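You operate a simulated robot arm through the tools that you are given. There is no shell and no other tool. Be economical: measure what you need, move in short steps, check, and stop when the job is done.

Carry out the task below with a simulated robot arm. There is one attempt and no reset: what you move stays moved.

Task
Set the mould board as the plan card says, then put the card in the blue tray.
Fine: leave the knob for mould 62 as it is.
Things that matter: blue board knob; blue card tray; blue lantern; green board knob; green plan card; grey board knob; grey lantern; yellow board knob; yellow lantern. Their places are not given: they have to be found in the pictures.

The check looks at the end state, three seconds after you hand in, the way a careful person would. Anything else that was tipped, shoved, dropped, spilled or broken makes it a failure.

Robot
A 7-joint arm with a two-finger parallel gripper, fixed in place. Base frame: the origin is at the foot of the arm, x ahead of it, y to its left, z up; the work surface is at about z = 850. Lengths are in mm, angles in degrees, forces in N, time in s.
Its first joint turns from -166.0 to 166.0 degrees. Payload 4.4 kg.
Tool frame: the origin (TCP) lies between the finger pads and is the grasp point; the fingertips stand 23 mm ahead of it; z points along the fingers, y is the line along which they close. The gripper opens to 94 mm. The fingers are 38 mm wide and 10 mm thick; the gripper's body (54 by 96 mm) begins 39 mm behind the TCP.
Orientation is told as [roll, pitch, yaw] about the base's x, y, z axes, in that order, counted from this pose: with the fingers straight down and closing along the base's y, the tool's x points along the base's -x, its y along +y and its z along -z.

Tools
- The arm moves only by the tool drive_tool. Its argument "rows" is a list of rows, each a list of 7 numbers: the shift along the base's x, y, z in units of 20 mm (1.0 is 20 mm), then the turn, a rotation vector about the base's x, y, z in units of 5 degrees (1.0 is 5 degrees), then the finger opening in mm, from 0 to 94. In form: [[tx, ty, tz, wx, wy, wz, gripper], ...]. A call has 1 to 10 rows; each row shifts and turns the commanded pose from where the row before left it. A call with a number of a shift or a turn outside -1 to 1 is refused whole. Each row takes 0.2 s and may step no farther than 50 mm and 8.6 degrees from the row before; otherwise, or with a gripper value out of range, the whole call is refused. Where a pose cannot be reached the arm comes as near as it can. A force on the tool above 40 N (or 10 N above the force at the start of the call, whichever is more), or a blocked arm, ends the call early, and 0.2 s more pass. The fingers move at their own pace (about 108 mm/s each) and stop on an object; they squeeze with about 35 N. The grip force told is the motor's: it shows also when the fingers shut on nothing. Time passes only in rows, and 0.2 s behind the last, so rows that do not move let the fingers close. It gives the time, the measured TCP pose, the force on the tool (base axes), the opening and the grip force at its end, in the units of the frame above (readings bear some noise), with the torque about the TCP (base axes, N m) and any sound that the robot's microphone picked up.
- Cameras (640 x 400 px; columns grow to the right, rows downward): "scene" is fixed at [220.9, 650.7, 1894.9]; the picture's right is [-0.59, -0.81, 0.00], its down [-0.67, 0.49, -0.55] and it looks along [0.45, -0.32, -0.83] (base axes); focal length 315 px, centre (320, 200). "wrist" rides on the gripper at [86, 16, -74] in the tool frame; the picture's right is [-0.18, 0.98, 0.00], its down [-0.58, -0.11, -0.81] and it looks along [-0.79, -0.15, 0.59] (tool axes); focal length 243 px, centre (320, 200).
- camera(camera): a new picture of that camera. No time passes.
- point_at(camera, pixels): for up to 12 pixels [column, row] of the newest picture of that camera ("zoom" is the newest enlarged one), the place [x, y, z] in the base frame of the surface seen there, good to about 2 mm. No time passes.
- close_up(camera, box): a new picture of the part [left, top, right, bottom] of that camera's present view, enlarged. No time passes.
- sign_off(): hands the job in; it is judged then, once.

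Keep the steps short. Do not move on a guess: measure, check each grasp and each placing, and mend mistakes. In all there are 80 turns and 46 pictures (those below and enlarged ones count). Leave the gripper open and the arm clear of the work at the hand-in unless told otherwise, and finish with a single line.

The tools are called after "Emit:" by a JSON object that holds its "op" and its "data". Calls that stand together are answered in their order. drive_tool: Moves the arm, as the interface text tells. Its arguments: {"type":"object","properties":{"rows":{"type":"array","items":{"type":"array","items":{"type":"number"}}}},"required":["rows"]} The other tools are called the same way: camera (camera) takes a picture; point_at (camera, pixels) gives the place of the surface under pixels of a picture; close_up (camera, box) takes an enlarged picture of a part of a camera's view; sign_off () hands the job in.

At the start:

```text
time: 0.0
ee_pos: [468.8, 112.8, 1461.6]
tool_rot: [-0.1, 0.0, 0.1]
ft_force: [-0.2, 1.4, 0.8]
wrist_torque: [-0.01, -0.01, 0.0]
width: 93.6
grip_force: 0.0
```

scene: 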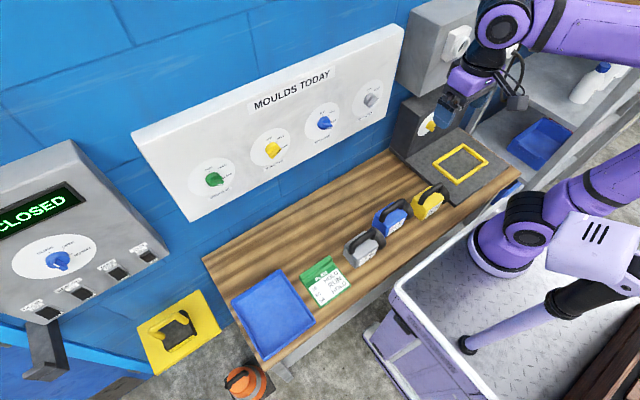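
wrist: 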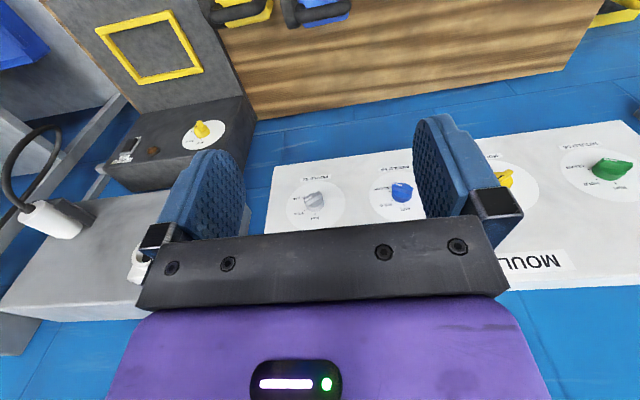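

I begin by looking closer at the plan card (around 328,283) and the board (around 270,130).

Emit:
{"op": "close_up", "data": {"camera": "scene", "box": [290, 245, 370, 310]}}

Emit:
{"op": "close_up", "data": {"camera": "scene", "box": [180, 120, 300, 205]}}

Emit:
{"op": "close_up", "data": {"camera": "scene", "box": [290, 70, 410, 150]}}

```text
6.15 times, centred on (330, 278) of scene
```

zoom: 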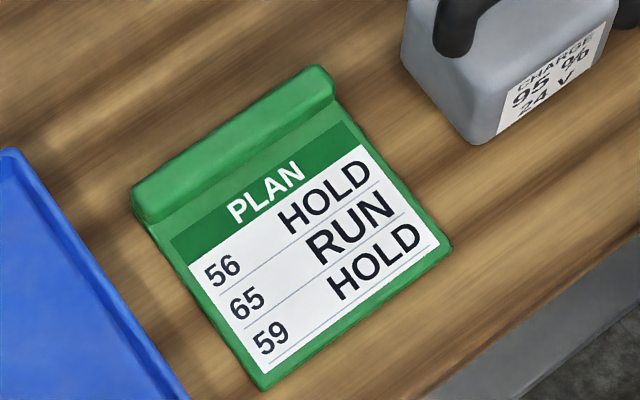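

```text
4.71 times, centred on (240, 162) of scene
```

zoom: 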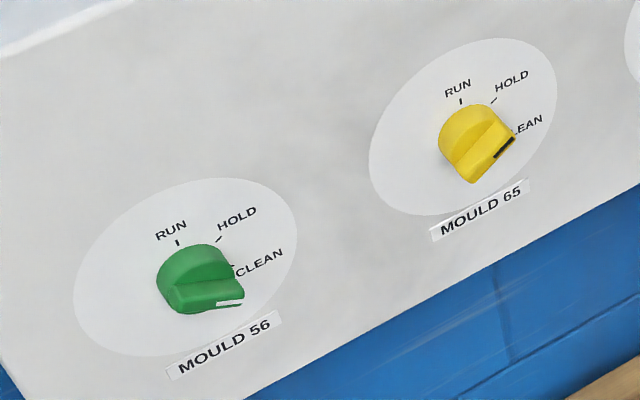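

```text
5.00 times, centred on (350, 110) of scene
```

zoom: 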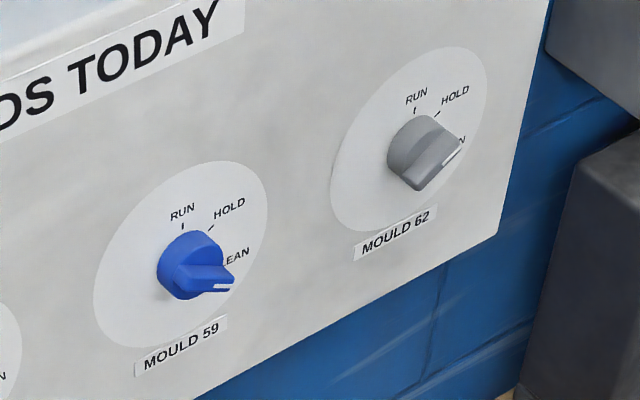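

The card reads 56 HOLD, 65 RUN, 59 HOLD. All the knobs look set to CLEAN. I'll measure the blue dial in the current enlargement: ticks, knob cap, knob pointer and dial edges.

Emit:
{"op": "point_at", "data": {"camera": "zoom", "pixels": [[183, 226], [210, 229], [222, 287], [195, 282], [190, 262], [95, 285], [267, 215], [225, 163], [135, 345], [300, 50], [500, 200], [205, 267]]}}

Emit:
{"op": "close_up", "data": {"camera": "scene", "box": [300, 95, 348, 125]}}

```text
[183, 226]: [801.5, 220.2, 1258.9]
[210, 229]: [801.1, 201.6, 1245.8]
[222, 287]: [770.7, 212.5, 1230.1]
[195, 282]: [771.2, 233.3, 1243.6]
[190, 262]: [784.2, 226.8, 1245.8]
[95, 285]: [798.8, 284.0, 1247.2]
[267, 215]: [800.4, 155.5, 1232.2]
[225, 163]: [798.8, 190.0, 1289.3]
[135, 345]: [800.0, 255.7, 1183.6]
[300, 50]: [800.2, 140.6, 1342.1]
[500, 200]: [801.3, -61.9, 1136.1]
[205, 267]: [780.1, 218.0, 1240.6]
```

```text
13.33 times, centred on (324, 110) of scene
```

zoom: 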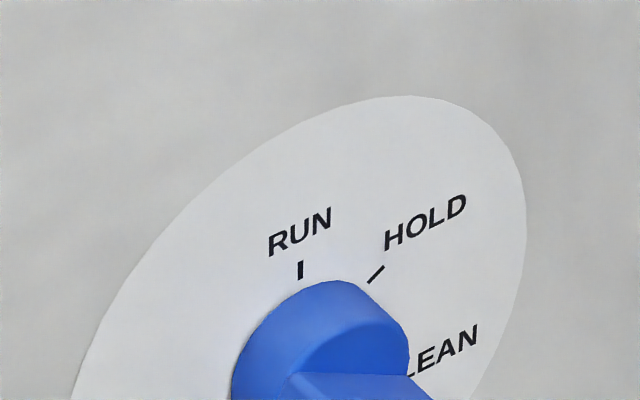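

The board is an upright plane at x≈800 that faces the arm. Next I'll take tight enlargements of each knob to get precise dial angles and the fin shape.

Emit:
{"op": "close_up", "data": {"camera": "scene", "box": [188, 155, 244, 190]}}

```text
11.43 times, centred on (216, 172) of scene
```

zoom: 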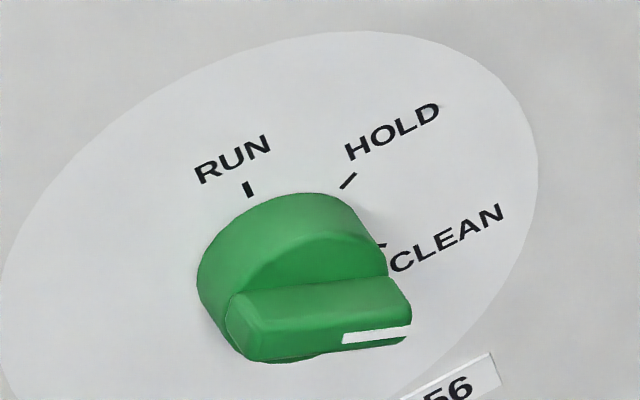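

I'll measure the green dial's ticks, fin and outer edge.

Emit:
{"op": "point_at", "data": {"camera": "zoom", "pixels": [[248, 190], [348, 181], [380, 244], [345, 339], [408, 331], [248, 355], [240, 298], [385, 285], [235, 245], [310, 240], [2, 270], [535, 150]]}}

Emit:
{"op": "close_up", "data": {"camera": "scene", "box": [248, 125, 304, 160]}}

```text
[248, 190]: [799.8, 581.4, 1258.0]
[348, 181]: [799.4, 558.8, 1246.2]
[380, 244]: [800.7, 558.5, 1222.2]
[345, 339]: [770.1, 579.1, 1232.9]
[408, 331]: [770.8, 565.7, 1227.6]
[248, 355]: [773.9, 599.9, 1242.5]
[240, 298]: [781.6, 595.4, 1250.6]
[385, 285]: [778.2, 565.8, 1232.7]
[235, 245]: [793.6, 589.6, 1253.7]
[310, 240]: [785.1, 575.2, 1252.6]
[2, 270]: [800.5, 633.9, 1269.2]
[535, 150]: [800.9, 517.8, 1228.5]
```

```text
11.43 times, centred on (276, 142) of scene
```

zoom: 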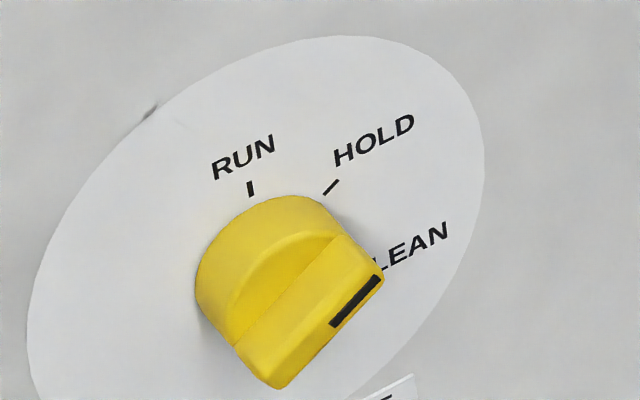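

Green's ticks fit a centre near (580, 1233.5), with RUN at 0°, HOLD at 60° and CLEAN at 120° clockwise. Now the yellow dial.

Emit:
{"op": "point_at", "data": {"camera": "zoom", "pixels": [[250, 188], [330, 188], [334, 325], [379, 280], [277, 385], [240, 350], [338, 240], [290, 340], [350, 285], [28, 330], [484, 160], [280, 245]]}}

Emit:
{"op": "close_up", "data": {"camera": "scene", "box": [300, 108, 348, 138]}}

```text
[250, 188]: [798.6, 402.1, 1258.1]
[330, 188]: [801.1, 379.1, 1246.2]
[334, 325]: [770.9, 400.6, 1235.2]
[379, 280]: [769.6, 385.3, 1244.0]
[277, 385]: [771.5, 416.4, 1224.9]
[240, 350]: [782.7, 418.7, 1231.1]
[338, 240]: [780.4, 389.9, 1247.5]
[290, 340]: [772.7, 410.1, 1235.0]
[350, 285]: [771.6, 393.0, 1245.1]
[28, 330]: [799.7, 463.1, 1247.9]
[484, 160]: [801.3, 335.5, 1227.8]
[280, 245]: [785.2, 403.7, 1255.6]
```

```text
13.33 times, centred on (324, 123) of scene
```

zoom: 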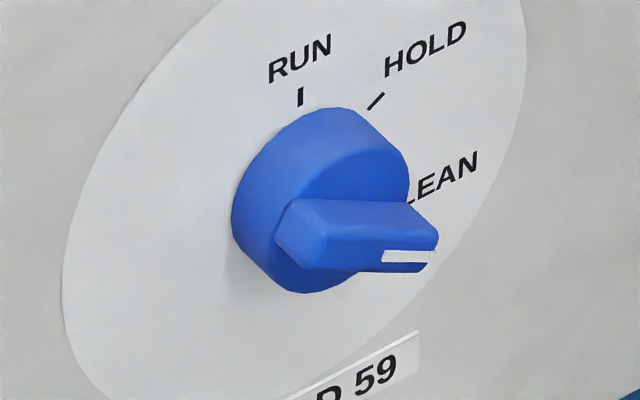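

Yellow's mark points at 60°, so mould 65 is on HOLD now and has to go to RUN. Green and blue point at about 120°, which is CLEAN, and both have to go to HOLD. Each needs a 60° counter-clockwise turn (negative about base x). I'll start with yellow and bring the tool round to face the board, keeping well back.

Emit:
{"op": "drive_tool", "data": {"rows": [[0.53, 0.797, -0.633, 0, -1, 0, 50], [0.53, 0.797, -0.633, 0, -1, 0, 50], [0.53, 0.797, -0.633, 0, -1, 0, 50], [0.53, 0.797, -0.633, 0, -1, 0, 50], [0.53, 0.797, -0.633, 0, -1, 0, 50], [0.53, 0.797, -0.633, 0, -1, 0, 50], [0.53, 0.797, -0.633, 0, -1, 0, 50], [0.53, 0.797, -0.633, 0, -1, 0, 50], [0.53, 0.797, -0.633, 0, -1, 0, 50]]}}

Emit:
{"op": "drive_tool", "data": {"rows": [[0.53, 0.797, -0.633, 0, -1, 0, 50], [0.53, 0.797, -0.633, 0, -1, 0, 50], [0.53, 0.797, -0.633, 0, -1, 0, 50], [0.53, 0.797, -0.633, 0, -1, 0, 50], [0.53, 0.797, -0.633, 0, -1, 0, 50], [0.53, 0.797, -0.633, 0, -1, 0, 50], [0.53, 0.797, -0.633, 0, -1, 0, 50], [0.53, 0.797, -0.633, 0, -1, 0, 50], [0.53, 0.797, -0.633, 0, -1, 0, 50]]}}

```text
time: 2.0
ee_pos: [563.9, 255.6, 1347.6]
tool_rot: [0.1, -45.1, 0.1]
ft_force: [0.1, 0.5, 0.1]
wrist_torque: [0.02, -0.01, 0.0]
width: 50.1
grip_force: 0.0
```

```text
time: 4.0
ee_pos: [657.9, 398.2, 1234.6]
tool_rot: [160.2, -89.9, -160.1]
ft_force: [-0.7, -0.3, 0.3]
wrist_torque: [-0.02, 0.04, 0.03]
width: 50.2
grip_force: 0.0
```

The tool now faces the board in front of yellow. I'll roll it +60° about x so the fingers close across yellow's fin.

Emit:
{"op": "drive_tool", "data": {"rows": [[0.05, 0.05, 0, 1, 0, 0, 50], [0.05, 0.04, 0, 1, 0, 0, 50], [0, 0, 0, 1, 0, 0, 50], [0, 0, 0, 1, 0, 0, 50], [0, 0, 0, 1, 0, 0, 50], [0, 0, 0, 1, 0, 0, 50]]}}

Emit:
{"op": "drive_tool", "data": {"rows": [[0, 0, 0, 1, 0, 0, 50], [0, 0, 0, 1, 0, 0, 50], [0, 0, 0, 1, 0, 0, 50], [0, 0, 0, 1, 0, 0, 50], [0, 0, 0, 1, 0, 0, 50], [0, 0, 0, 1, 0, 0, 50]]}}

Emit:
{"op": "camera", "data": {"camera": "wrist"}}

Emit:
{"op": "camera", "data": {"camera": "scene"}}

```text
time: 5.4
ee_pos: [660.5, 399.7, 1233.3]
tool_rot: [90.1, -60.0, -90.0]
ft_force: [0.1, -0.1, 0.0]
wrist_torque: [-0.02, -0.02, 0.01]
width: 50.0
grip_force: 0.0
```

```text
time: 6.8
ee_pos: [664.1, 401.7, 1235.5]
tool_rot: [89.9, -30.1, -89.7]
ft_force: [-0.4, 0.3, 0.4]
wrist_torque: [0.0, 0.02, -0.03]
width: 49.9
grip_force: 0.0
out of reach, approached as far as the arm can: row 6
```

```text
36 pictures are left
```

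wrist: 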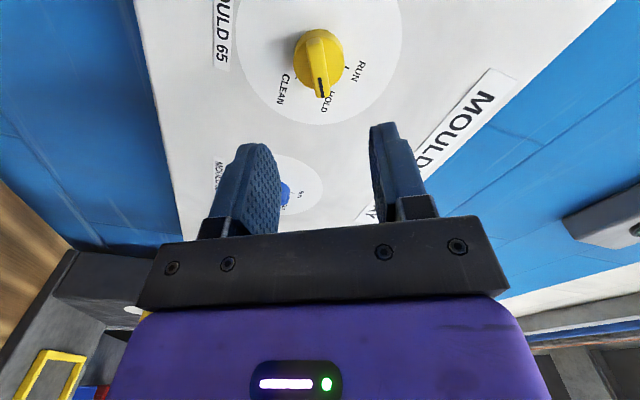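

```text
35 pictures are left
```

scene: 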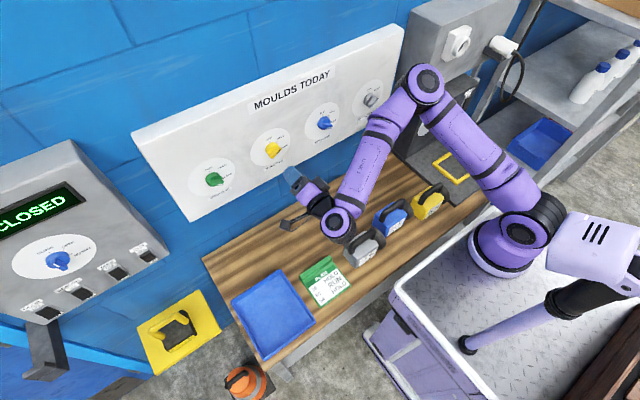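

The roll limit is at about +60°. I'll back off to +55° and centre on the knob axis at about (400.5, 1234). The pads will align with the fin when they close. I'll advance part of the way first.

Emit:
{"op": "drive_tool", "data": {"rows": [[0, 0, 0, -1, 0, 0, 50], [1, 0, 0, 0, 0, 0, 50], [1, 0, 0, 0, 0, 0, 50], [0, 0, 0, 0, 0, 0, 50]]}}

```text
time: 7.8
ee_pos: [703.5, 402.3, 1235.1]
tool_rot: [90.1, -35.0, -89.9]
ft_force: [-0.5, -0.1, 0.0]
wrist_torque: [0.01, -0.01, 0.0]
width: 50.0
grip_force: 0.0
```

Roll is 55° and x is 703.5. I'll advance to x≈760, so the tips are at about 783, just short of the cap at 785.

Emit:
{"op": "drive_tool", "data": {"rows": [[1, -0.09, -0.05, 0, 0, 0, 50], [1, 0, 0, 0, 0, 0, 50], [0.75, 0, 0, 0, 0, 0, 50], [0, 0, 0, 0, 0, 0, 50]]}}

Emit:
{"op": "camera", "data": {"camera": "wrist"}}

```text
time: 8.8
ee_pos: [758.4, 398.1, 1234.2]
tool_rot: [89.9, -35.0, -90.1]
ft_force: [-0.2, -0.2, 0.3]
wrist_torque: [0.01, 0.0, -0.01]
width: 50.1
grip_force: 0.1
```

```text
34 pictures are left
```

wrist: 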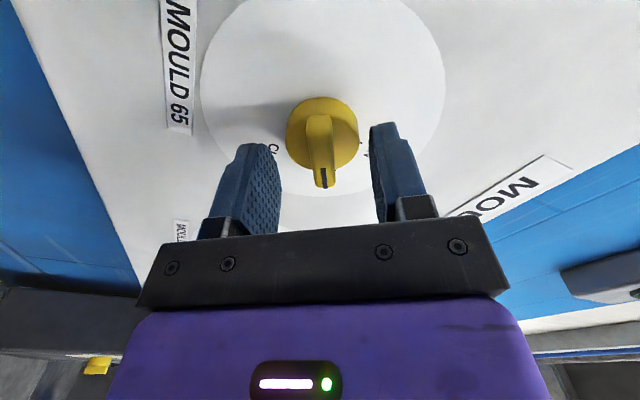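

The fin sits between the fingers, well centred. I'll close on it.

Emit:
{"op": "drive_tool", "data": {"rows": [[0.05, 0.1, 0, 0, 0, 0, 30], [0, 0, 0, 0, 0, 0, 5], [0, 0, 0, 0, 0, 0, 5], [0, 0, 0, 0, 0, 0, 5]]}}

Emit:
{"op": "camera", "data": {"camera": "wrist"}}

```text
time: 9.8
ee_pos: [760.0, 400.7, 1233.9]
tool_rot: [90.1, -35.0, -90.0]
ft_force: [-0.2, 3.6, 4.0]
wrist_torque: [0.01, 0.38, 0.66]
width: 11.8
grip_force: 45.3
```

```text
33 pictures are left
```

wrist: 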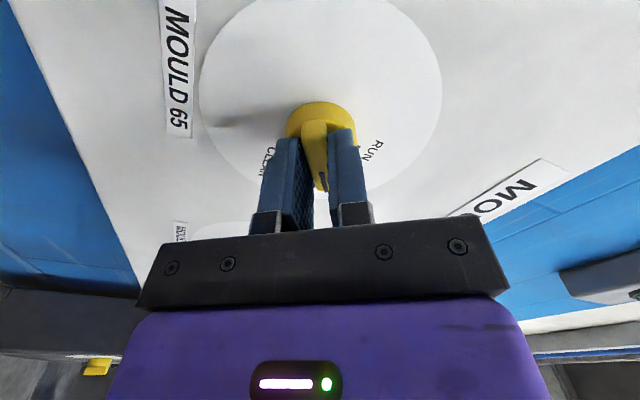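

The fin is gripped at a width of 11.8 mm. I'll turn it counter-clockwise in short steps.

Emit:
{"op": "drive_tool", "data": {"rows": [[0, 0, 0, -1, 0, 0, 5], [0, 0, 0, -1, 0, 0, 5], [0, 0, 0, -1, 0, 0, 5], [0, 0, 0, -1, 0, 0, 5], [0, 0, 0, -1, 0, 0, 5]]}}

```text
time: 11.0
ee_pos: [759.6, 402.1, 1234.2]
tool_rot: [89.9, -60.2, -89.9]
ft_force: [-14.9, -4.2, -4.6]
wrist_torque: [0.02, -1.04, -0.64]
width: 11.9
grip_force: 44.5
```

The turn is going well and the forces are modest. I'll continue to roll 0, which is RUN.

Emit:
{"op": "drive_tool", "data": {"rows": [[0, 0, 0, -1, 0, 0, 5], [0, 0, 0, -1, 0, 0, 5], [0, 0, 0, -1, 0, 0, 5], [0, 0, 0, -1, 0, 0, 5], [0, 0, 0, -1, 0, 0, 5], [0, 0, 0, -1, 0, 0, 5], [0, 0, 0, 0, 0, 0, 5]]}}

Emit:
{"op": "camera", "data": {"camera": "wrist"}}

```text
time: 12.5
ee_pos: [759.3, 401.3, 1233.6]
tool_rot: [70.1, -89.9, -70.3]
ft_force: [-17.5, -13.4, 4.6]
wrist_torque: [0.05, 0.34, -0.3]
width: 11.9
grip_force: 44.8
stopped in row 7: the force on the tool passed its limit at 42 N (the readings are from after the stop); the commanded pose is now the measured one
```

```text
32 pictures are left
```

wrist: 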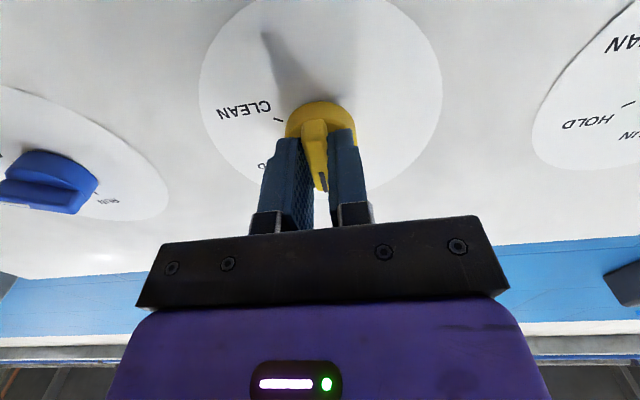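

The fin is upright with its mark up, at RUN. Next I'll open the fingers, then back away.

Emit:
{"op": "drive_tool", "data": {"rows": [[0, 0, 0, 0, 0, 0, 25], [0, 0, 0, 0, 0, 0, 50], [0, 0, 0, 0, 0, 0, 50], [-1, 0, 0, 0, 0, 0, 50], [-1, 0, 0, 0, 0, 0, 50], [-1, 0, 0, 0, 0, 0, 50], [-1, 0, 0, 0, 0, 0, 50], [-1, 0, 0, 0, 0, 0, 50]]}}

Emit:
{"op": "close_up", "data": {"camera": "scene", "box": [248, 125, 304, 160]}}

```text
time: 14.3
ee_pos: [661.2, 401.8, 1232.1]
tool_rot: [41.8, -89.9, -41.9]
ft_force: [0.7, 0.1, -0.7]
wrist_torque: [-0.02, 0.01, 0.03]
width: 50.0
grip_force: 0.1
```

```text
11.43 times, centred on (276, 142) of scene
```

zoom: 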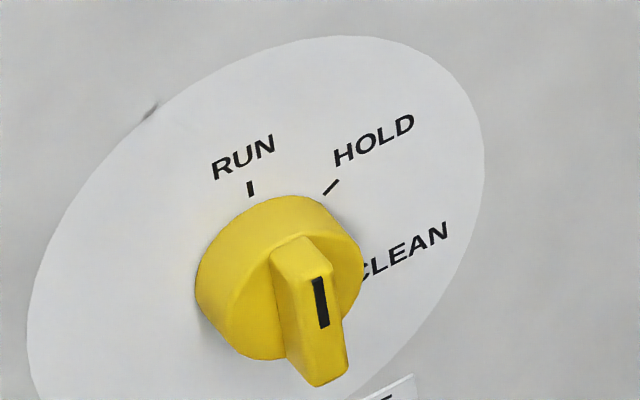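

Yellow looks like RUN. I'll measure its mark to verify, and move to green at y≈580 while rolling to −60°.

Emit:
{"op": "point_at", "data": {"camera": "zoom", "pixels": [[319, 280], [324, 324]]}}

Emit:
{"op": "drive_tool", "data": {"rows": [[0, 0.89, 0.01, -1, 0, 0, 50], [0, 0.89, 0.01, -1, 0, 0, 50], [0, 0.89, 0.01, -1, 0, 0, 50], [0, 0.89, 0.01, -1, 0, 0, 50], [0, 0.89, 0.01, -1, 0, 0, 50], [0, 0.89, 0.01, -1, 0, 0, 50], [0, 0.89, 0.01, -1, 0, 0, 50], [0, 0.89, 0.01, -1, 0, 0, 50], [0, 0.89, 0.01, -1, 0, 0, 50], [0, 0.89, 0.01, -1, 0, 0, 50]]}}

Emit:
{"op": "drive_tool", "data": {"rows": [[0, 0, 0, -1, 0, 0, 50], [0, 0, 0, -1, 0, 0, 50], [0, 0, 0, 0, 0, 0, 50]]}}

```text
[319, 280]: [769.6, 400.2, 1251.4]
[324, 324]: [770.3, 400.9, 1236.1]
```

```text
time: 16.5
ee_pos: [661.6, 580.4, 1235.5]
tool_rot: [-90.0, -39.9, 89.8]
ft_force: [0.4, -0.1, 0.6]
wrist_torque: [0.02, -0.01, 0.03]
width: 50.0
grip_force: 0.1
```

```text
time: 17.3
ee_pos: [662.6, 580.1, 1235.4]
tool_rot: [-89.9, -30.1, 89.9]
ft_force: [-0.3, -0.8, 0.3]
wrist_torque: [0.04, -0.02, 0.03]
width: 50.0
grip_force: 0.1
```

Yellow's mark is upright, so it is set. I'm at green with roll −60°, and I'll advance to x≈759.

Emit:
{"op": "drive_tool", "data": {"rows": [[1, 0, -0.05, 0, 0, 0, 50], [1, 0, 0, 0, 0, 0, 50], [1, 0, 0, 0, 0, 0, 50], [1, 0, 0, 0, 0, 0, 50], [0.8, 0, 0, 0, 0, 0, 50], [0, 0, 0, 0, 0, 0, 50]]}}

Emit:
{"op": "camera", "data": {"camera": "wrist"}}

```text
time: 18.7
ee_pos: [757.1, 579.9, 1235.7]
tool_rot: [-89.9, -30.1, 89.9]
ft_force: [-0.5, -0.6, 0.2]
wrist_torque: [-0.02, -0.02, -0.01]
width: 50.0
grip_force: 0.1
```

```text
30 pictures are left
```

wrist: 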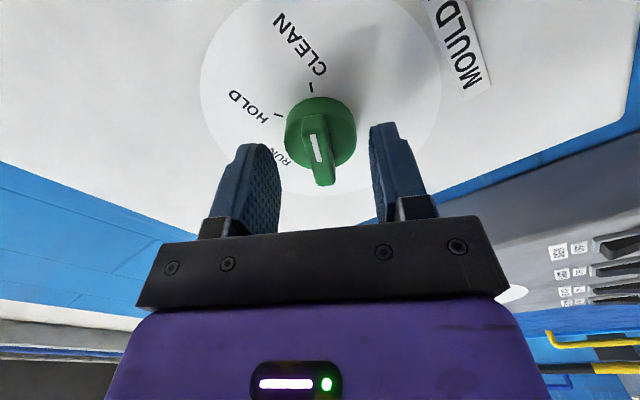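

The fin is centred and its mark points to CLEAN. I'll close on it.

Emit:
{"op": "drive_tool", "data": {"rows": [[0.1, 0, -0.05, 0, 0, 0, 30], [0, 0, 0, 0, 0, 0, 5], [0, 0, 0, 0, 0, 0, 5], [0, 0, 0, 0, 0, 0, 5]]}}

Emit:
{"op": "drive_tool", "data": {"rows": [[0, 0, 0, -1, 0, 0, 5], [0, 0, 0, -1, 0, 0, 5], [0, 0, 0, -1, 0, 0, 5], [0, 0, 0, -1, 0, 0, 5], [0, 0, 0, -1, 0, 0, 5], [0, 0, 0, -1, 0, 0, 5]]}}

```text
time: 19.7
ee_pos: [759.0, 578.9, 1233.9]
tool_rot: [-90.1, -30.1, 89.9]
ft_force: [0.9, -3.0, 7.2]
wrist_torque: [-0.12, 0.06, -0.23]
width: 11.6
grip_force: 45.5
```

```text
time: 21.1
ee_pos: [759.0, 580.0, 1235.3]
tool_rot: [-90.2, -0.1, 89.9]
ft_force: [6.6, 0.1, 23.6]
wrist_torque: [0.03, -0.27, 0.37]
width: 11.9
grip_force: 45.0
```

I'm halfway, at roll −90°, with an upward force of 24 N on the tool. I'll ease up by about 1 mm and continue.

Emit:
{"op": "drive_tool", "data": {"rows": [[0, 0, 0.06, 0, 0, 0, 5], [0, 0, 0, -1, 0, 0, 5], [0, 0, 0, -1, 0, 0, 5], [0, 0, 0, -1, 0, 0, 5]]}}

```text
time: 22.1
ee_pos: [758.3, 578.9, 1235.7]
tool_rot: [-90.1, 14.8, 90.0]
ft_force: [4.2, 0.3, 20.6]
wrist_torque: [0.02, -0.36, -0.25]
width: 12.0
grip_force: 45.0
```

The force is steady. I'll do the last 15°.

Emit:
{"op": "drive_tool", "data": {"rows": [[0, 0, 0.05, -1, 0, 0, 5], [0, 0, 0, -1, 0, 0, 5], [0, 0, 0, -1, 0, 0, 5], [0, 0, 0, 0, 0, 0, 5]]}}

```text
time: 23.1
ee_pos: [759.0, 579.6, 1235.0]
tool_rot: [-90.2, 30.0, 89.9]
ft_force: [0.1, -0.9, 13.5]
wrist_torque: [0.03, -0.18, 0.01]
width: 12.1
grip_force: 45.3
```

Roll is −120°, a full 60° turn. I'll release, back off and check.

Emit:
{"op": "drive_tool", "data": {"rows": [[0, 0, 0, 0, 0, 0, 25], [0, 0, 0, 0, 0, 0, 50], [0, 0, 0, 0, 0, 0, 50], [-1, 0, 0, 0, 0, 0, 50], [-1, 0, 0, 0, 0, 0, 50], [-1, 0, 0, 0, 0, 0, 50], [-1, 0, 0, 0, 0, 0, 50], [-1, 0, 0, 0, 0, 0, 50]]}}

Emit:
{"op": "close_up", "data": {"camera": "scene", "box": [188, 155, 244, 190]}}

```text
time: 24.9
ee_pos: [657.2, 579.3, 1235.4]
tool_rot: [-90.1, 29.9, 89.9]
ft_force: [-0.2, -0.4, -0.7]
wrist_torque: [0.03, -0.02, -0.01]
width: 50.0
grip_force: 0.0
```

```text
11.43 times, centred on (216, 172) of scene
```

zoom: 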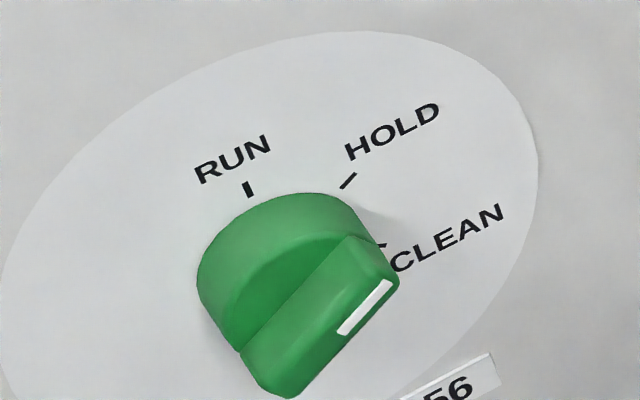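

Green looks the same as yellow did at HOLD. I'll verify it and travel to blue at y≈220, rolling back to −60°.

Emit:
{"op": "point_at", "data": {"camera": "zoom", "pixels": [[342, 332], [390, 284]]}}

Emit:
{"op": "drive_tool", "data": {"rows": [[0, -1, 0, 1, 0, 0, 50], [0, -1, 0, 1, 0, 0, 50], [0, -1, 0, 1, 0, 0, 50], [0, -1, 0, 1, 0, 0, 50], [0, -1, 0, 1, 0, 0, 50], [0, -1, 0, 1, 0, 0, 50], [0, -1, 0, 1, 0, 0, 50], [0, -1, 0, 1, 0, 0, 50], [0, -1, 0, 1, 0, 0, 50]]}}

Emit:
{"op": "drive_tool", "data": {"rows": [[0, -1, 0, 1, 0, 0, 50], [0, -1, 0, 1, 0, 0, 50], [0, -1, 0, 1, 0, 0, 50], [0, -1, 0, 0, 0, 0, 50], [0, -1, 0, 0, 0, 0, 50], [0, -1, 0, 0, 0, 0, 50], [0, -1, 0, 0, 0, 0, 50], [0, -1, 0, 0, 0, 0, 50], [0, -0.95, 0, 0, 0, 0, 50], [0, 0, 0, 0, 0, 0, 50]]}}

Emit:
{"op": "camera", "data": {"camera": "wrist"}}

```text
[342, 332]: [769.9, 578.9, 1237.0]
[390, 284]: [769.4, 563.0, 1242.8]
```

```text
time: 26.9
ee_pos: [658.5, 397.0, 1235.5]
tool_rot: [-90.0, -15.2, 89.9]
ft_force: [0.4, 0.6, 0.2]
wrist_torque: [0.01, 0.0, 0.02]
width: 50.3
grip_force: 0.1
```

```text
time: 29.1
ee_pos: [659.4, 220.3, 1235.9]
tool_rot: [-90.0, -30.1, 89.8]
ft_force: [-0.2, 0.3, 0.9]
wrist_torque: [-0.02, 0.02, 0.03]
width: 50.1
grip_force: 0.0
```

```text
28 pictures are left
```

wrist: 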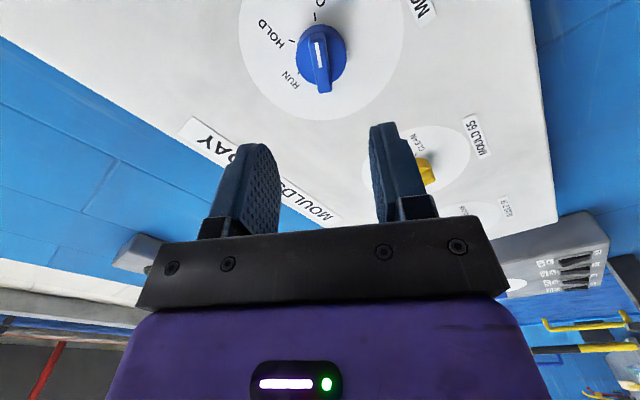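

Green is set to HOLD within measuring noise, and I'll recheck it at the end. The blue fin lines up between the fingers, so I'll advance to it.

Emit:
{"op": "drive_tool", "data": {"rows": [[1, 0, -0.07, 0, 0, 0, 50], [1, 0, 0, 0, 0, 0, 50], [1, 0, 0, 0, 0, 0, 50], [1, 0, 0, 0, 0, 0, 50], [0.95, 0, 0, 0, 0, 0, 50], [0, 0, 0, 0, 0, 0, 50]]}}

Emit:
{"op": "camera", "data": {"camera": "wrist"}}

```text
time: 30.5
ee_pos: [756.7, 220.3, 1233.4]
tool_rot: [-90.0, -30.1, 89.9]
ft_force: [0.2, -0.3, -0.1]
wrist_torque: [0.01, 0.0, 0.02]
width: 49.8
grip_force: 0.1
```

```text
27 pictures are left
```

wrist: 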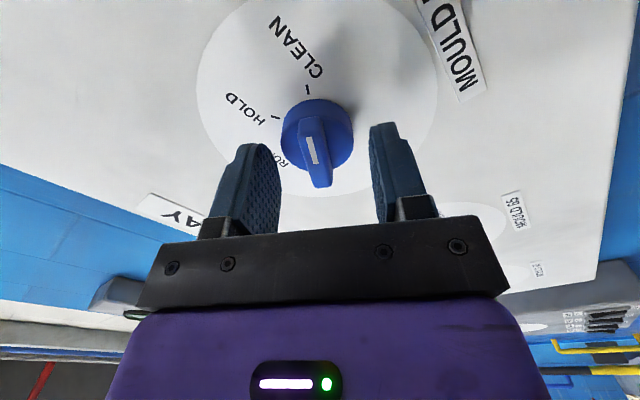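

The fin is well placed. I'll close on it and turn half of the way.

Emit:
{"op": "drive_tool", "data": {"rows": [[0.1, 0, 0.03, 0, 0, 0, 30], [0, 0, 0, 0, 0, 0, 5], [0, 0, 0, 0, 0, 0, 5], [0, 0, 0, 0, 0, 0, 5]]}}

Emit:
{"op": "drive_tool", "data": {"rows": [[0, 0, 0, -1, 0, 0, 5], [0, 0, 0, -1, 0, 0, 5], [0, 0, 0, -1, 0, 0, 5], [0, 0, 0, -1, 0, 0, 5], [0, 0, 0, -1, 0, 0, 5], [0, 0, 0, -1, 0, 0, 5]]}}

```text
time: 31.5
ee_pos: [759.0, 219.3, 1234.2]
tool_rot: [-90.2, -30.1, 90.0]
ft_force: [1.7, -3.6, 9.6]
wrist_torque: [-0.11, 0.11, -0.22]
width: 12.0
grip_force: 44.9
```

```text
time: 32.9
ee_pos: [759.6, 219.2, 1234.8]
tool_rot: [-90.0, -0.2, 89.9]
ft_force: [-5.0, -8.4, 14.4]
wrist_torque: [-0.01, -0.08, -0.66]
width: 12.1
grip_force: 45.0
```

Forces are fine, so I'll do the remaining 30°.

Emit:
{"op": "drive_tool", "data": {"rows": [[0, 0, 0.04, -1, 0, 0, 5], [0, 0, 0, -1, 0, 0, 5], [0, 0, 0, -1, 0, 0, 5], [0, 0, 0, -1, 0, 0, 5], [0, 0, 0, -1, 0, 0, 5], [0, 0, 0, -1, 0, 0, 5], [0, 0, 0, 0, 0, 0, 5]]}}

```text
time: 34.5
ee_pos: [759.3, 219.7, 1234.6]
tool_rot: [-90.2, 29.9, 89.8]
ft_force: [-4.5, -8.0, 4.0]
wrist_torque: [0.03, -0.23, -0.47]
width: 12.0
grip_force: 44.8
```

The turn is complete. I'll release, back off and check.

Emit:
{"op": "drive_tool", "data": {"rows": [[0, 0, 0, 0, 0, 0, 25], [0, 0, 0, 0, 0, 0, 50], [0, 0, 0, 0, 0, 0, 50], [-1, 0, 0, 0, 0, 0, 50], [-1, 0, 0, 0, 0, 0, 50], [-1, 0, 0, 0, 0, 0, 50], [-1, 0, 0, 0, 0, 0, 50], [-1, 0, 0, 0, 0, 0, 50]]}}

Emit:
{"op": "close_up", "data": {"camera": "scene", "box": [180, 75, 404, 215]}}

Emit:
{"op": "close_up", "data": {"camera": "scene", "box": [230, 250, 370, 360]}}

```text
time: 36.3
ee_pos: [659.7, 220.8, 1234.7]
tool_rot: [-90.1, 29.9, 89.9]
ft_force: [-0.7, -0.7, -0.3]
wrist_torque: [-0.01, 0.01, 0.02]
width: 49.7
grip_force: 0.0
```

```text
2.86 times, centred on (292, 145) of scene
```

zoom: 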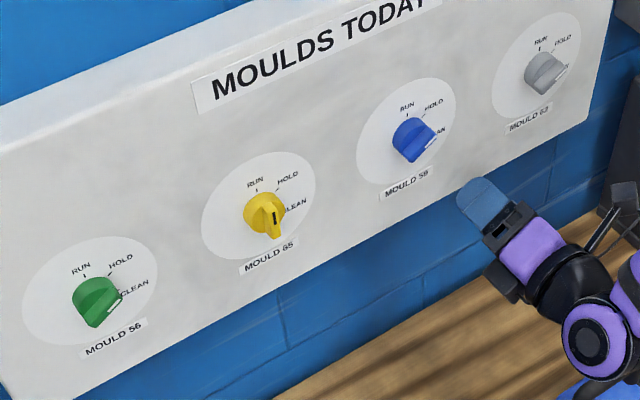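

```text
3.64 times, centred on (300, 305) of scene
```

zoom: 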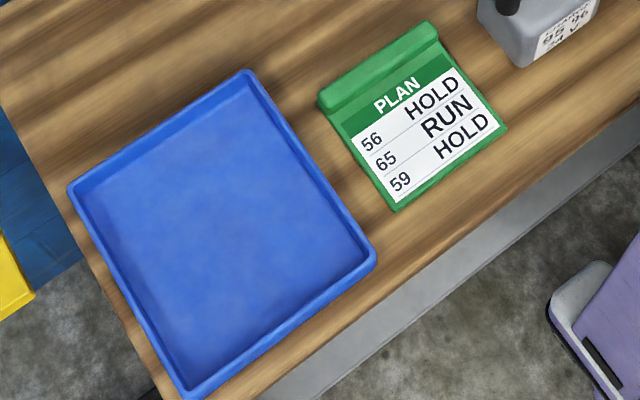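

All three knobs read as planned: 56 HOLD, 65 RUN, 59 HOLD. Now I'll measure the card's ridge and corners and the tray.

Emit:
{"op": "point_at", "data": {"camera": "zoom", "pixels": [[325, 92], [430, 28], [378, 58], [385, 75], [322, 108], [505, 127], [396, 208], [415, 130], [245, 72], [374, 255], [190, 392], [225, 230]]}}

Emit:
{"op": "close_up", "data": {"camera": "scene", "box": [296, 248, 352, 283]}}

```text
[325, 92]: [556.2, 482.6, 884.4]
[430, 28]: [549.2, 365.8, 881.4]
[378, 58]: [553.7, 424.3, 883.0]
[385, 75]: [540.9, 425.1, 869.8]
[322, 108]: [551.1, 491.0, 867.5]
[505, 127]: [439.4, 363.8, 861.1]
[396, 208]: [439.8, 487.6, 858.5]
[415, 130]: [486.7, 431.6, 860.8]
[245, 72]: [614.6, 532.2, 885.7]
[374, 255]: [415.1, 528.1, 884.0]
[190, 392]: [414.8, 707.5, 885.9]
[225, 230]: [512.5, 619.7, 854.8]
```

```text
11.43 times, centred on (324, 266) of scene
```

zoom: 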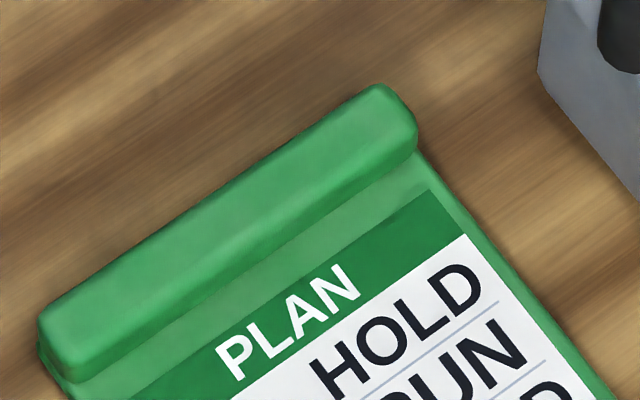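

I'll measure the ridge's edges in this enlargement.

Emit:
{"op": "point_at", "data": {"camera": "zoom", "pixels": [[375, 90], [45, 312], [405, 125], [80, 350], [210, 215], [240, 245], [255, 262], [230, 225], [200, 200], [410, 160], [85, 385], [340, 285]]}}

```text
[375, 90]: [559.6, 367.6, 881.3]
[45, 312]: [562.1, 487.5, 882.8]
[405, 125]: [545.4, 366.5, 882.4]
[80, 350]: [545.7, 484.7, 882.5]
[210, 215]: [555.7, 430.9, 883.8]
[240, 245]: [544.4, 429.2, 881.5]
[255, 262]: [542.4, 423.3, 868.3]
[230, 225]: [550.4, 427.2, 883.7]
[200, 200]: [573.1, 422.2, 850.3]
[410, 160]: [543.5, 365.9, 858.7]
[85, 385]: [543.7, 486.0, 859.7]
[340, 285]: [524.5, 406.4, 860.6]
```

The ridge spans x 543–563, y 364–488 and z 860–884. The tray's inside is about x 420–610 and y 535–700, with the floor at 855. I'll check the grey lantern's position and height, since the wrist camera will pass on that side.

Emit:
{"op": "camera", "data": {"camera": "scene"}}

Emit:
{"op": "point_at", "data": {"camera": "scene", "pixels": [[350, 234], [360, 234], [348, 248], [353, 263], [374, 255], [372, 243], [384, 246], [381, 232], [366, 230], [250, 310]]}}

```text
23 pictures are left
```

scene: 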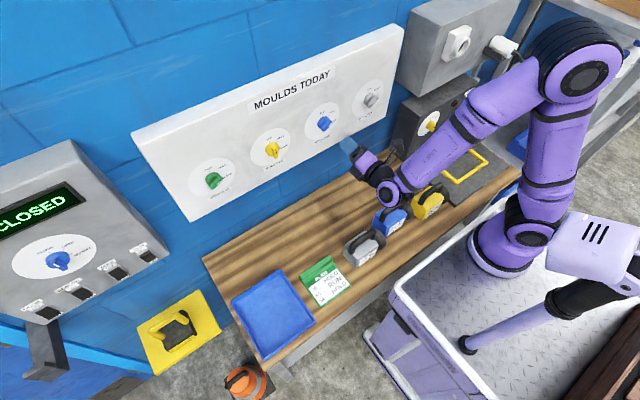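

```text
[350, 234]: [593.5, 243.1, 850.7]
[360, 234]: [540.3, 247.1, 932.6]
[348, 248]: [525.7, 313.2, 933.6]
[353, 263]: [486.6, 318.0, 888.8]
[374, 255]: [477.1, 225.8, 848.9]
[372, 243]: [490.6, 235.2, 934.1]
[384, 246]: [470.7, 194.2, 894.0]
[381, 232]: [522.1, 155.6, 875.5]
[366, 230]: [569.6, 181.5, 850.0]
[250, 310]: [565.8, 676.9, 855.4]
```

The lantern reaches y≈318 and about z 935 or more. I'll grip the ridge at y≈448, which keeps the wrist camera clear of it. First I roll +30° while backing off, then pitch the tool down with the fingers closing along x, staying high.

Emit:
{"op": "drive_tool", "data": {"rows": [[-0.5, 1, 0, 1, 0, 0, 50], [-0.5, 1, 0, 1, 0, 0, 50], [-0.5, 1, 0, 1, 0, 0, 50], [-0.5, 1, 0, 1, 0, 0, 50], [-0.5, 1, 0, 1, 0, 0, 50], [-0.5, 1, 0, 1, 0, 0, 50]]}}

Emit:
{"op": "drive_tool", "data": {"rows": [[-0.13, 0.3, -0.375, 0, 1, 0, 50], [-0.13, 0.3, -0.375, 0, 1, 0, 50], [-0.13, 0.3, -0.375, 0, 1, 0, 50], [-0.13, 0.3, -0.375, 0, 1, 0, 50], [-0.13, 0.3, -0.375, 0, 1, 0, 50], [-0.13, 0.3, -0.375, 0, 1, 0, 50], [-0.13, 0.3, -0.375, 0, 1, 0, 50], [-0.13, 0.3, -0.375, 0, 1, 0, 50], [-0.13, 0.3, -0.375, 0, 1, 0, 50]]}}

Emit:
{"op": "drive_tool", "data": {"rows": [[-0.13, 0.3, -0.375, 0, 1, 0, 50], [-0.13, 0.3, -0.375, 0, 1, 0, 50], [-0.13, 0.3, -0.375, 0, 1, 0, 50], [-0.13, 0.3, -0.375, 0, 1, 0, 50], [-0.13, 0.3, -0.375, 0, 1, 0, 50], [-0.13, 0.3, -0.375, 0, 1, 0, 50], [-0.13, 0.3, -0.375, 0, 1, 0, 50], [-0.13, 0.3, -0.375, 0, 1, 0, 50], [-0.13, 0.3, -0.375, 0, 1, 0, 50]]}}

Emit:
{"op": "camera", "data": {"camera": "scene"}}

```text
time: 37.7
ee_pos: [599.7, 339.9, 1234.7]
tool_rot: [-90.0, -0.2, 89.8]
ft_force: [0.3, 0.0, -0.3]
wrist_torque: [0.02, 0.03, 0.03]
width: 50.1
grip_force: 0.1
```

```text
time: 39.7
ee_pos: [576.9, 394.8, 1166.7]
tool_rot: [-45.0, 0.0, 89.9]
ft_force: [-0.3, -0.3, -0.8]
wrist_torque: [0.02, 0.01, -0.01]
width: 50.1
grip_force: 0.0
```

```text
time: 41.7
ee_pos: [552.6, 448.6, 1099.5]
tool_rot: [0.1, 0.1, 89.9]
ft_force: [-0.7, -0.5, 0.6]
wrist_torque: [0.01, 0.0, 0.05]
width: 49.9
grip_force: 0.1
```

```text
22 pictures are left
```

scene: 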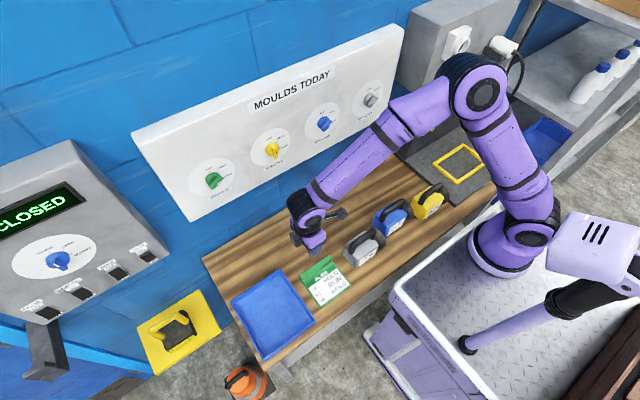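

The tool points straight down above the ridge at (553, 448). I'll lower it to about z 930 and look.

Emit:
{"op": "drive_tool", "data": {"rows": [[0, 0, -1, 0, 0, 0, 50], [0, 0, -1, 0, 0, 0, 50], [0, 0, -1, 0, 0, 0, 50], [0, 0, -1, 0, 0, 0, 50], [0, 0, -1, 0, 0, 0, 50], [0, 0, -1, 0, 0, 0, 50], [0, 0, -1, 0, 0, 0, 50], [0, 0, -1, 0, 0, 0, 50], [0, 0, 0, 0, 0, 0, 50]]}}

Emit:
{"op": "camera", "data": {"camera": "wrist"}}

Emit:
{"op": "close_up", "data": {"camera": "scene", "box": [270, 190, 410, 300]}}

```text
time: 43.7
ee_pos: [553.2, 448.5, 939.1]
tool_rot: [-0.1, 0.1, 89.9]
ft_force: [-0.4, 0.1, -0.2]
wrist_torque: [-0.02, -0.03, 0.0]
width: 50.1
grip_force: 0.0
```

```text
21 pictures are left
```

wrist: 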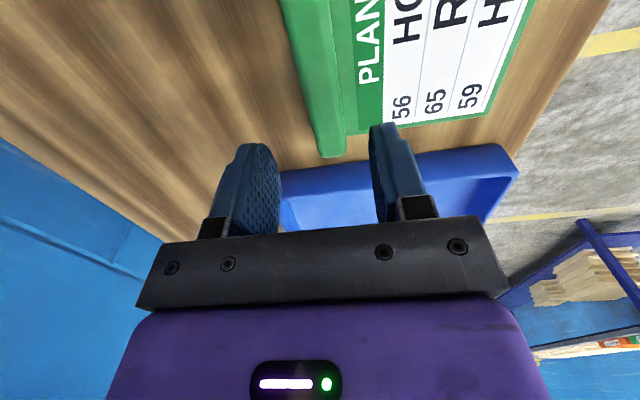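

```text
3.64 times, centred on (340, 245) of scene
```

zoom: 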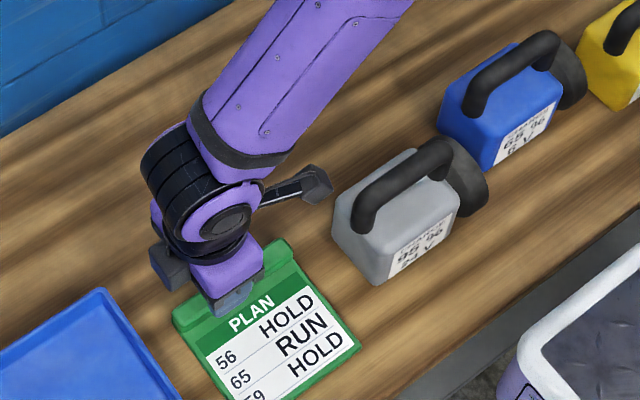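

The ridge is between the fingers, and the camera stays about 40 mm clear of the lantern in y. I'll lower to z≈888, with the tips at 865 above the card plate.

Emit:
{"op": "drive_tool", "data": {"rows": [[0, 0, -1, 0, 0, 0, 50], [0, 0, -1, 0, 0, 0, 50], [0, 0, -0.5, 0, 0, 0, 50], [0, 0, 0, 0, 0, 0, 30], [0, 0, 0, 0, 0, 0, 10], [0, 0, 0, 0, 0, 0, 10], [0, 0, 0, 0, 0, 0, 10]]}}

Emit:
{"op": "camera", "data": {"camera": "wrist"}}

```text
time: 45.3
ee_pos: [554.1, 448.2, 888.5]
tool_rot: [-0.1, 0.1, 89.9]
ft_force: [-0.5, -0.5, 0.9]
wrist_torque: [-0.01, -0.02, 0.01]
width: 21.0
grip_force: 35.0
```

```text
19 pictures are left
```

wrist: 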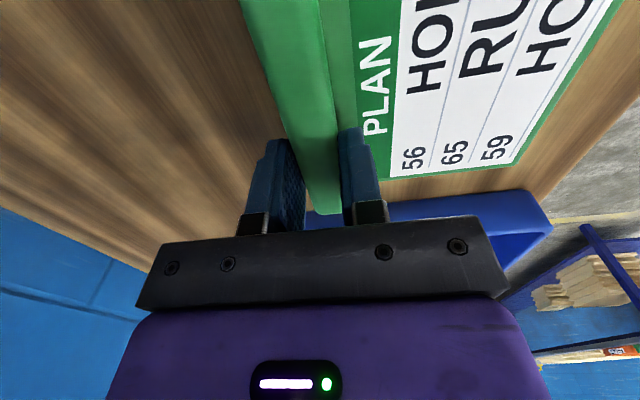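

The ridge is gripped at a width of 21 mm. I'll lift it and check that it holds.

Emit:
{"op": "drive_tool", "data": {"rows": [[0, 0, 0.5, 0, 0, 0, 10], [0, 0, 0.75, 0, 0, 0, 10], [0, 0, 1, 0, 0, 0, 10], [0, 0, 1, 0, 0, 0, 10], [0, 0, 1, 0, 0, 0, 10], [0, 0, 0, 0, 0, 0, 10]]}}

Emit:
{"op": "close_up", "data": {"camera": "scene", "box": [230, 200, 390, 340]}}

```text
time: 46.7
ee_pos: [553.4, 448.2, 975.8]
tool_rot: [-0.1, 0.1, 89.9]
ft_force: [-0.6, 0.1, -0.7]
wrist_torque: [-0.01, -0.06, -0.01]
width: 21.4
grip_force: 35.1
```

```text
2.86 times, centred on (310, 270) of scene
```

zoom: 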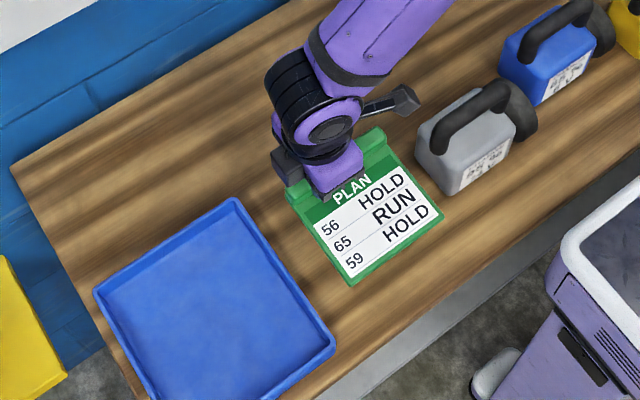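

The card is held and level at z≈976, clear of the 886 rim. I'll carry it over the tray, with the card centre going to (514, 618).

Emit:
{"op": "drive_tool", "data": {"rows": [[0.06, 0.96, 0, 0, 0, 0, 10], [0.06, 0.96, 0, 0, 0, 0, 10], [0.06, 0.96, 0, 0, 0, 0, 10], [0.06, 0.96, 0, 0, 0, 0, 10], [0.06, 0.96, 0, 0, 0, 0, 10], [0.06, 0.96, 0, 0, 0, 0, 10], [0.06, 0.96, 0, 0, 0, 0, 10], [0.06, 0.96, 0, 0, 0, 0, 10], [0.06, 0.96, 0, 0, 0, 0, 10], [0.06, 0.96, 0, 0, 0, 0, 10]]}}

Emit:
{"op": "close_up", "data": {"camera": "scene", "box": [200, 220, 360, 380]}}

```text
time: 48.9
ee_pos: [565.5, 640.3, 976.4]
tool_rot: [0.0, 0.1, 89.9]
ft_force: [0.3, -0.3, -0.5]
wrist_torque: [0.03, -0.04, 0.01]
width: 21.1
grip_force: 35.0
```

```text
2.50 times, centred on (280, 300) of scene
```

zoom: 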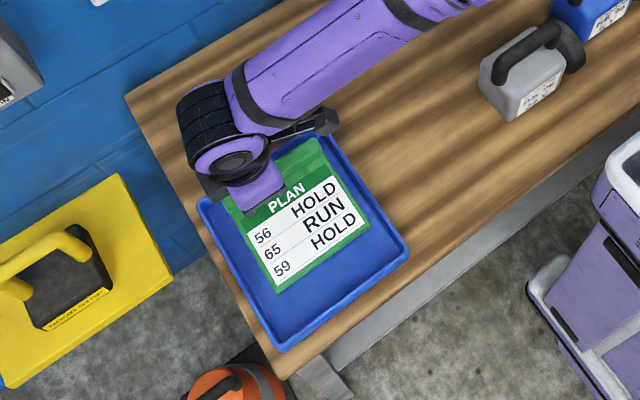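

The card is above the tray. I'll check its corners and the tray's rim before lowering.

Emit:
{"op": "point_at", "data": {"camera": "zoom", "pixels": [[370, 228], [276, 289], [318, 142], [408, 252], [281, 350], [201, 205], [335, 138], [206, 203]]}}

```text
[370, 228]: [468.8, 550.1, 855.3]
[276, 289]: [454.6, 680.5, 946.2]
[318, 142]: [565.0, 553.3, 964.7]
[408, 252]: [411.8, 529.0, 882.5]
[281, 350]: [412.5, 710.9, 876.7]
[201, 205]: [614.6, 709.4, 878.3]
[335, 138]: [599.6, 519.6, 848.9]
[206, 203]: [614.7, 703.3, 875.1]
```

The card spans y 556–680 and x about 452–575, inside the tray's 412–615 by 529–711. I'll lower it to just above the floor (TCP≈896).

Emit:
{"op": "drive_tool", "data": {"rows": [[0, 0, -1, 0, 0, 0, 10], [0, 0, -1, 0, 0, 0, 10], [0, 0, -1, 0, 0, 0, 10], [0, 0, -0.6, 0, 0, 0, 10], [0, 0, -0.4, 0, 0, 0, 10], [0, 0, 0, 0, 0, 0, 10]]}}

```text
time: 50.3
ee_pos: [563.4, 640.5, 896.0]
tool_rot: [0.0, 0.1, 89.9]
ft_force: [0.7, -2.3, 11.3]
wrist_torque: [-0.68, 0.09, 0.05]
width: 21.0
grip_force: 34.8
```

There is 11 N of upward contact, so the card is resting on the floor. I'll release it gently, opening just enough to clear the ridge, and then rise.

Emit:
{"op": "drive_tool", "data": {"rows": [[0, 0, 0, 0, 0, 0, 30], [0, 0, 0, 0, 0, 0, 44], [0, 0, 0, 0, 0, 0, 44], [0, 0, 0.5, 0, 0, 0, 44], [0, 0, 1, 0, 0, 0, 44], [0, 0, 1, 0, 0, 0, 44], [0, 0, 1, 0, 0, 0, 44], [0, 0, 1, 0, 0, 0, 44], [0, 0, 1, 0, 0, 0, 44], [0, 0, 1, 0, 0, 0, 44]]}}

Emit:
{"op": "drive_tool", "data": {"rows": [[0, -1, 1, 0, 0, 0, 60], [0, -1, 1, 0, 0, 0, 60], [0, -1, 1, 0, 0, 0, 60], [0, -1, 1, 0, 0, 0, 60], [0, -1, 1, 0, 0, 0, 60], [0, -1, 1, 0, 0, 0, 60], [0, -1, 0, 0, 0, 0, 60], [0, -1, 0, 0, 0, 0, 60], [0, -1, 0, 0, 0, 0, 60], [0, -1, 0, 0, 0, 0, 60]]}}

Emit:
{"op": "camera", "data": {"camera": "scene"}}

Emit:
{"op": "close_up", "data": {"camera": "scene", "box": [188, 155, 244, 190]}}

Emit:
{"op": "point_at", "data": {"camera": "zoom", "pixels": [[345, 333], [387, 289], [245, 340], [350, 240], [262, 390], [395, 275]]}}

Emit:
{"op": "close_up", "data": {"camera": "scene", "box": [300, 103, 348, 133]}}

Emit:
{"op": "close_up", "data": {"camera": "scene", "box": [215, 255, 345, 365]}}

```text
time: 52.5
ee_pos: [565.4, 638.9, 1025.8]
tool_rot: [-0.1, 0.1, 90.0]
ft_force: [-0.2, 0.0, -0.6]
wrist_torque: [-0.03, 0.01, -0.02]
width: 44.2
grip_force: 0.1
```

```text
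time: 54.7
ee_pos: [563.8, 440.6, 1146.5]
tool_rot: [-0.1, 0.1, 89.9]
ft_force: [-0.5, -0.2, -1.0]
wrist_torque: [-0.05, -0.04, 0.01]
width: 59.9
grip_force: 0.0
```

```text
16 pictures are left
```

scene: 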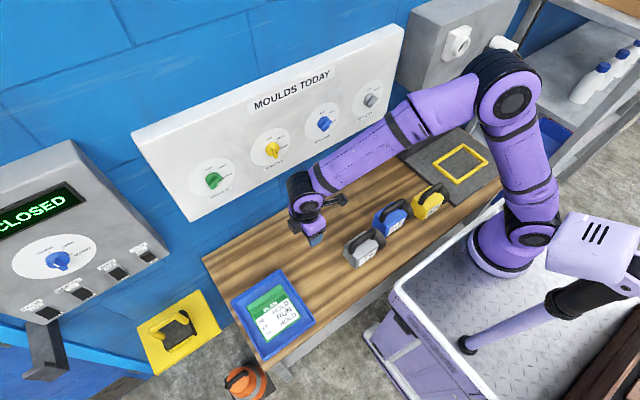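

```text
11.43 times, centred on (216, 172) of scene
```

zoom: 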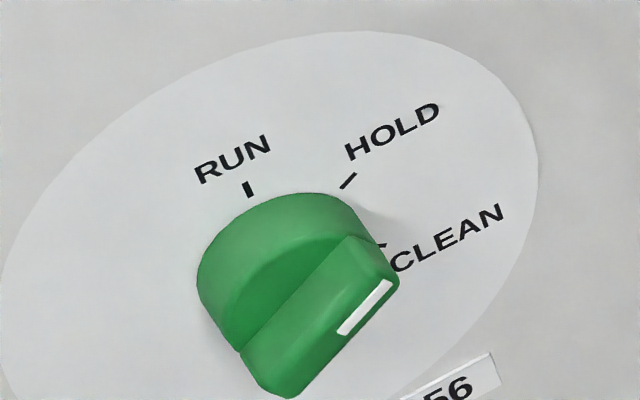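

```text
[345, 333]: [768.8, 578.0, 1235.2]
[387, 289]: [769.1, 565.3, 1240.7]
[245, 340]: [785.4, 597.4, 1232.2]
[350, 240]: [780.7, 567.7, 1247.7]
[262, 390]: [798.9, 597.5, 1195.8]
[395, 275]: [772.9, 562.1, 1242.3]
```

```text
13.33 times, centred on (324, 118) of scene
```

zoom: 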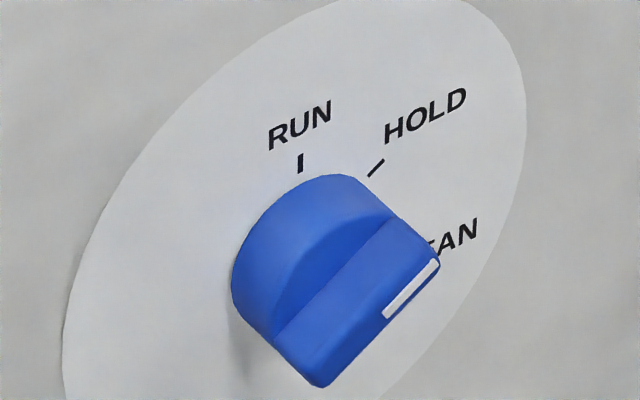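

```text
3.64 times, centred on (280, 310) of scene
```

zoom: 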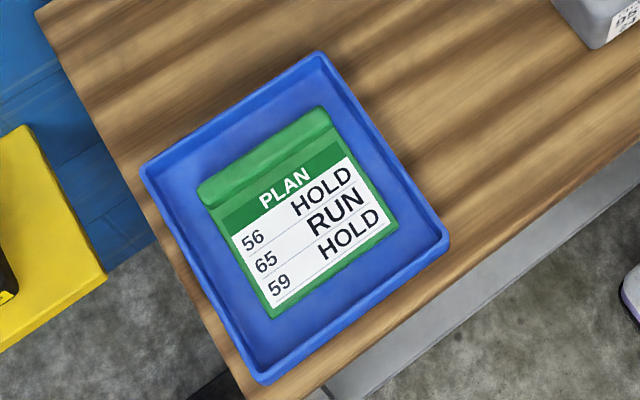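

The card lies flat in the tray. Green and blue are at HOLD (green's fin measures about 62°), yellow is at RUN, and grey and the lanterns are untouched. The gripper is open and clear, so I'm handing in.

Emit:
{"op": "sign_off", "data": {}}

```text
The job is handed in.
```

The board is set as the card says (mould 56 HOLD, 65 RUN, 59 HOLD), mould 62 was left as it was, and the plan card is in the blue tray.
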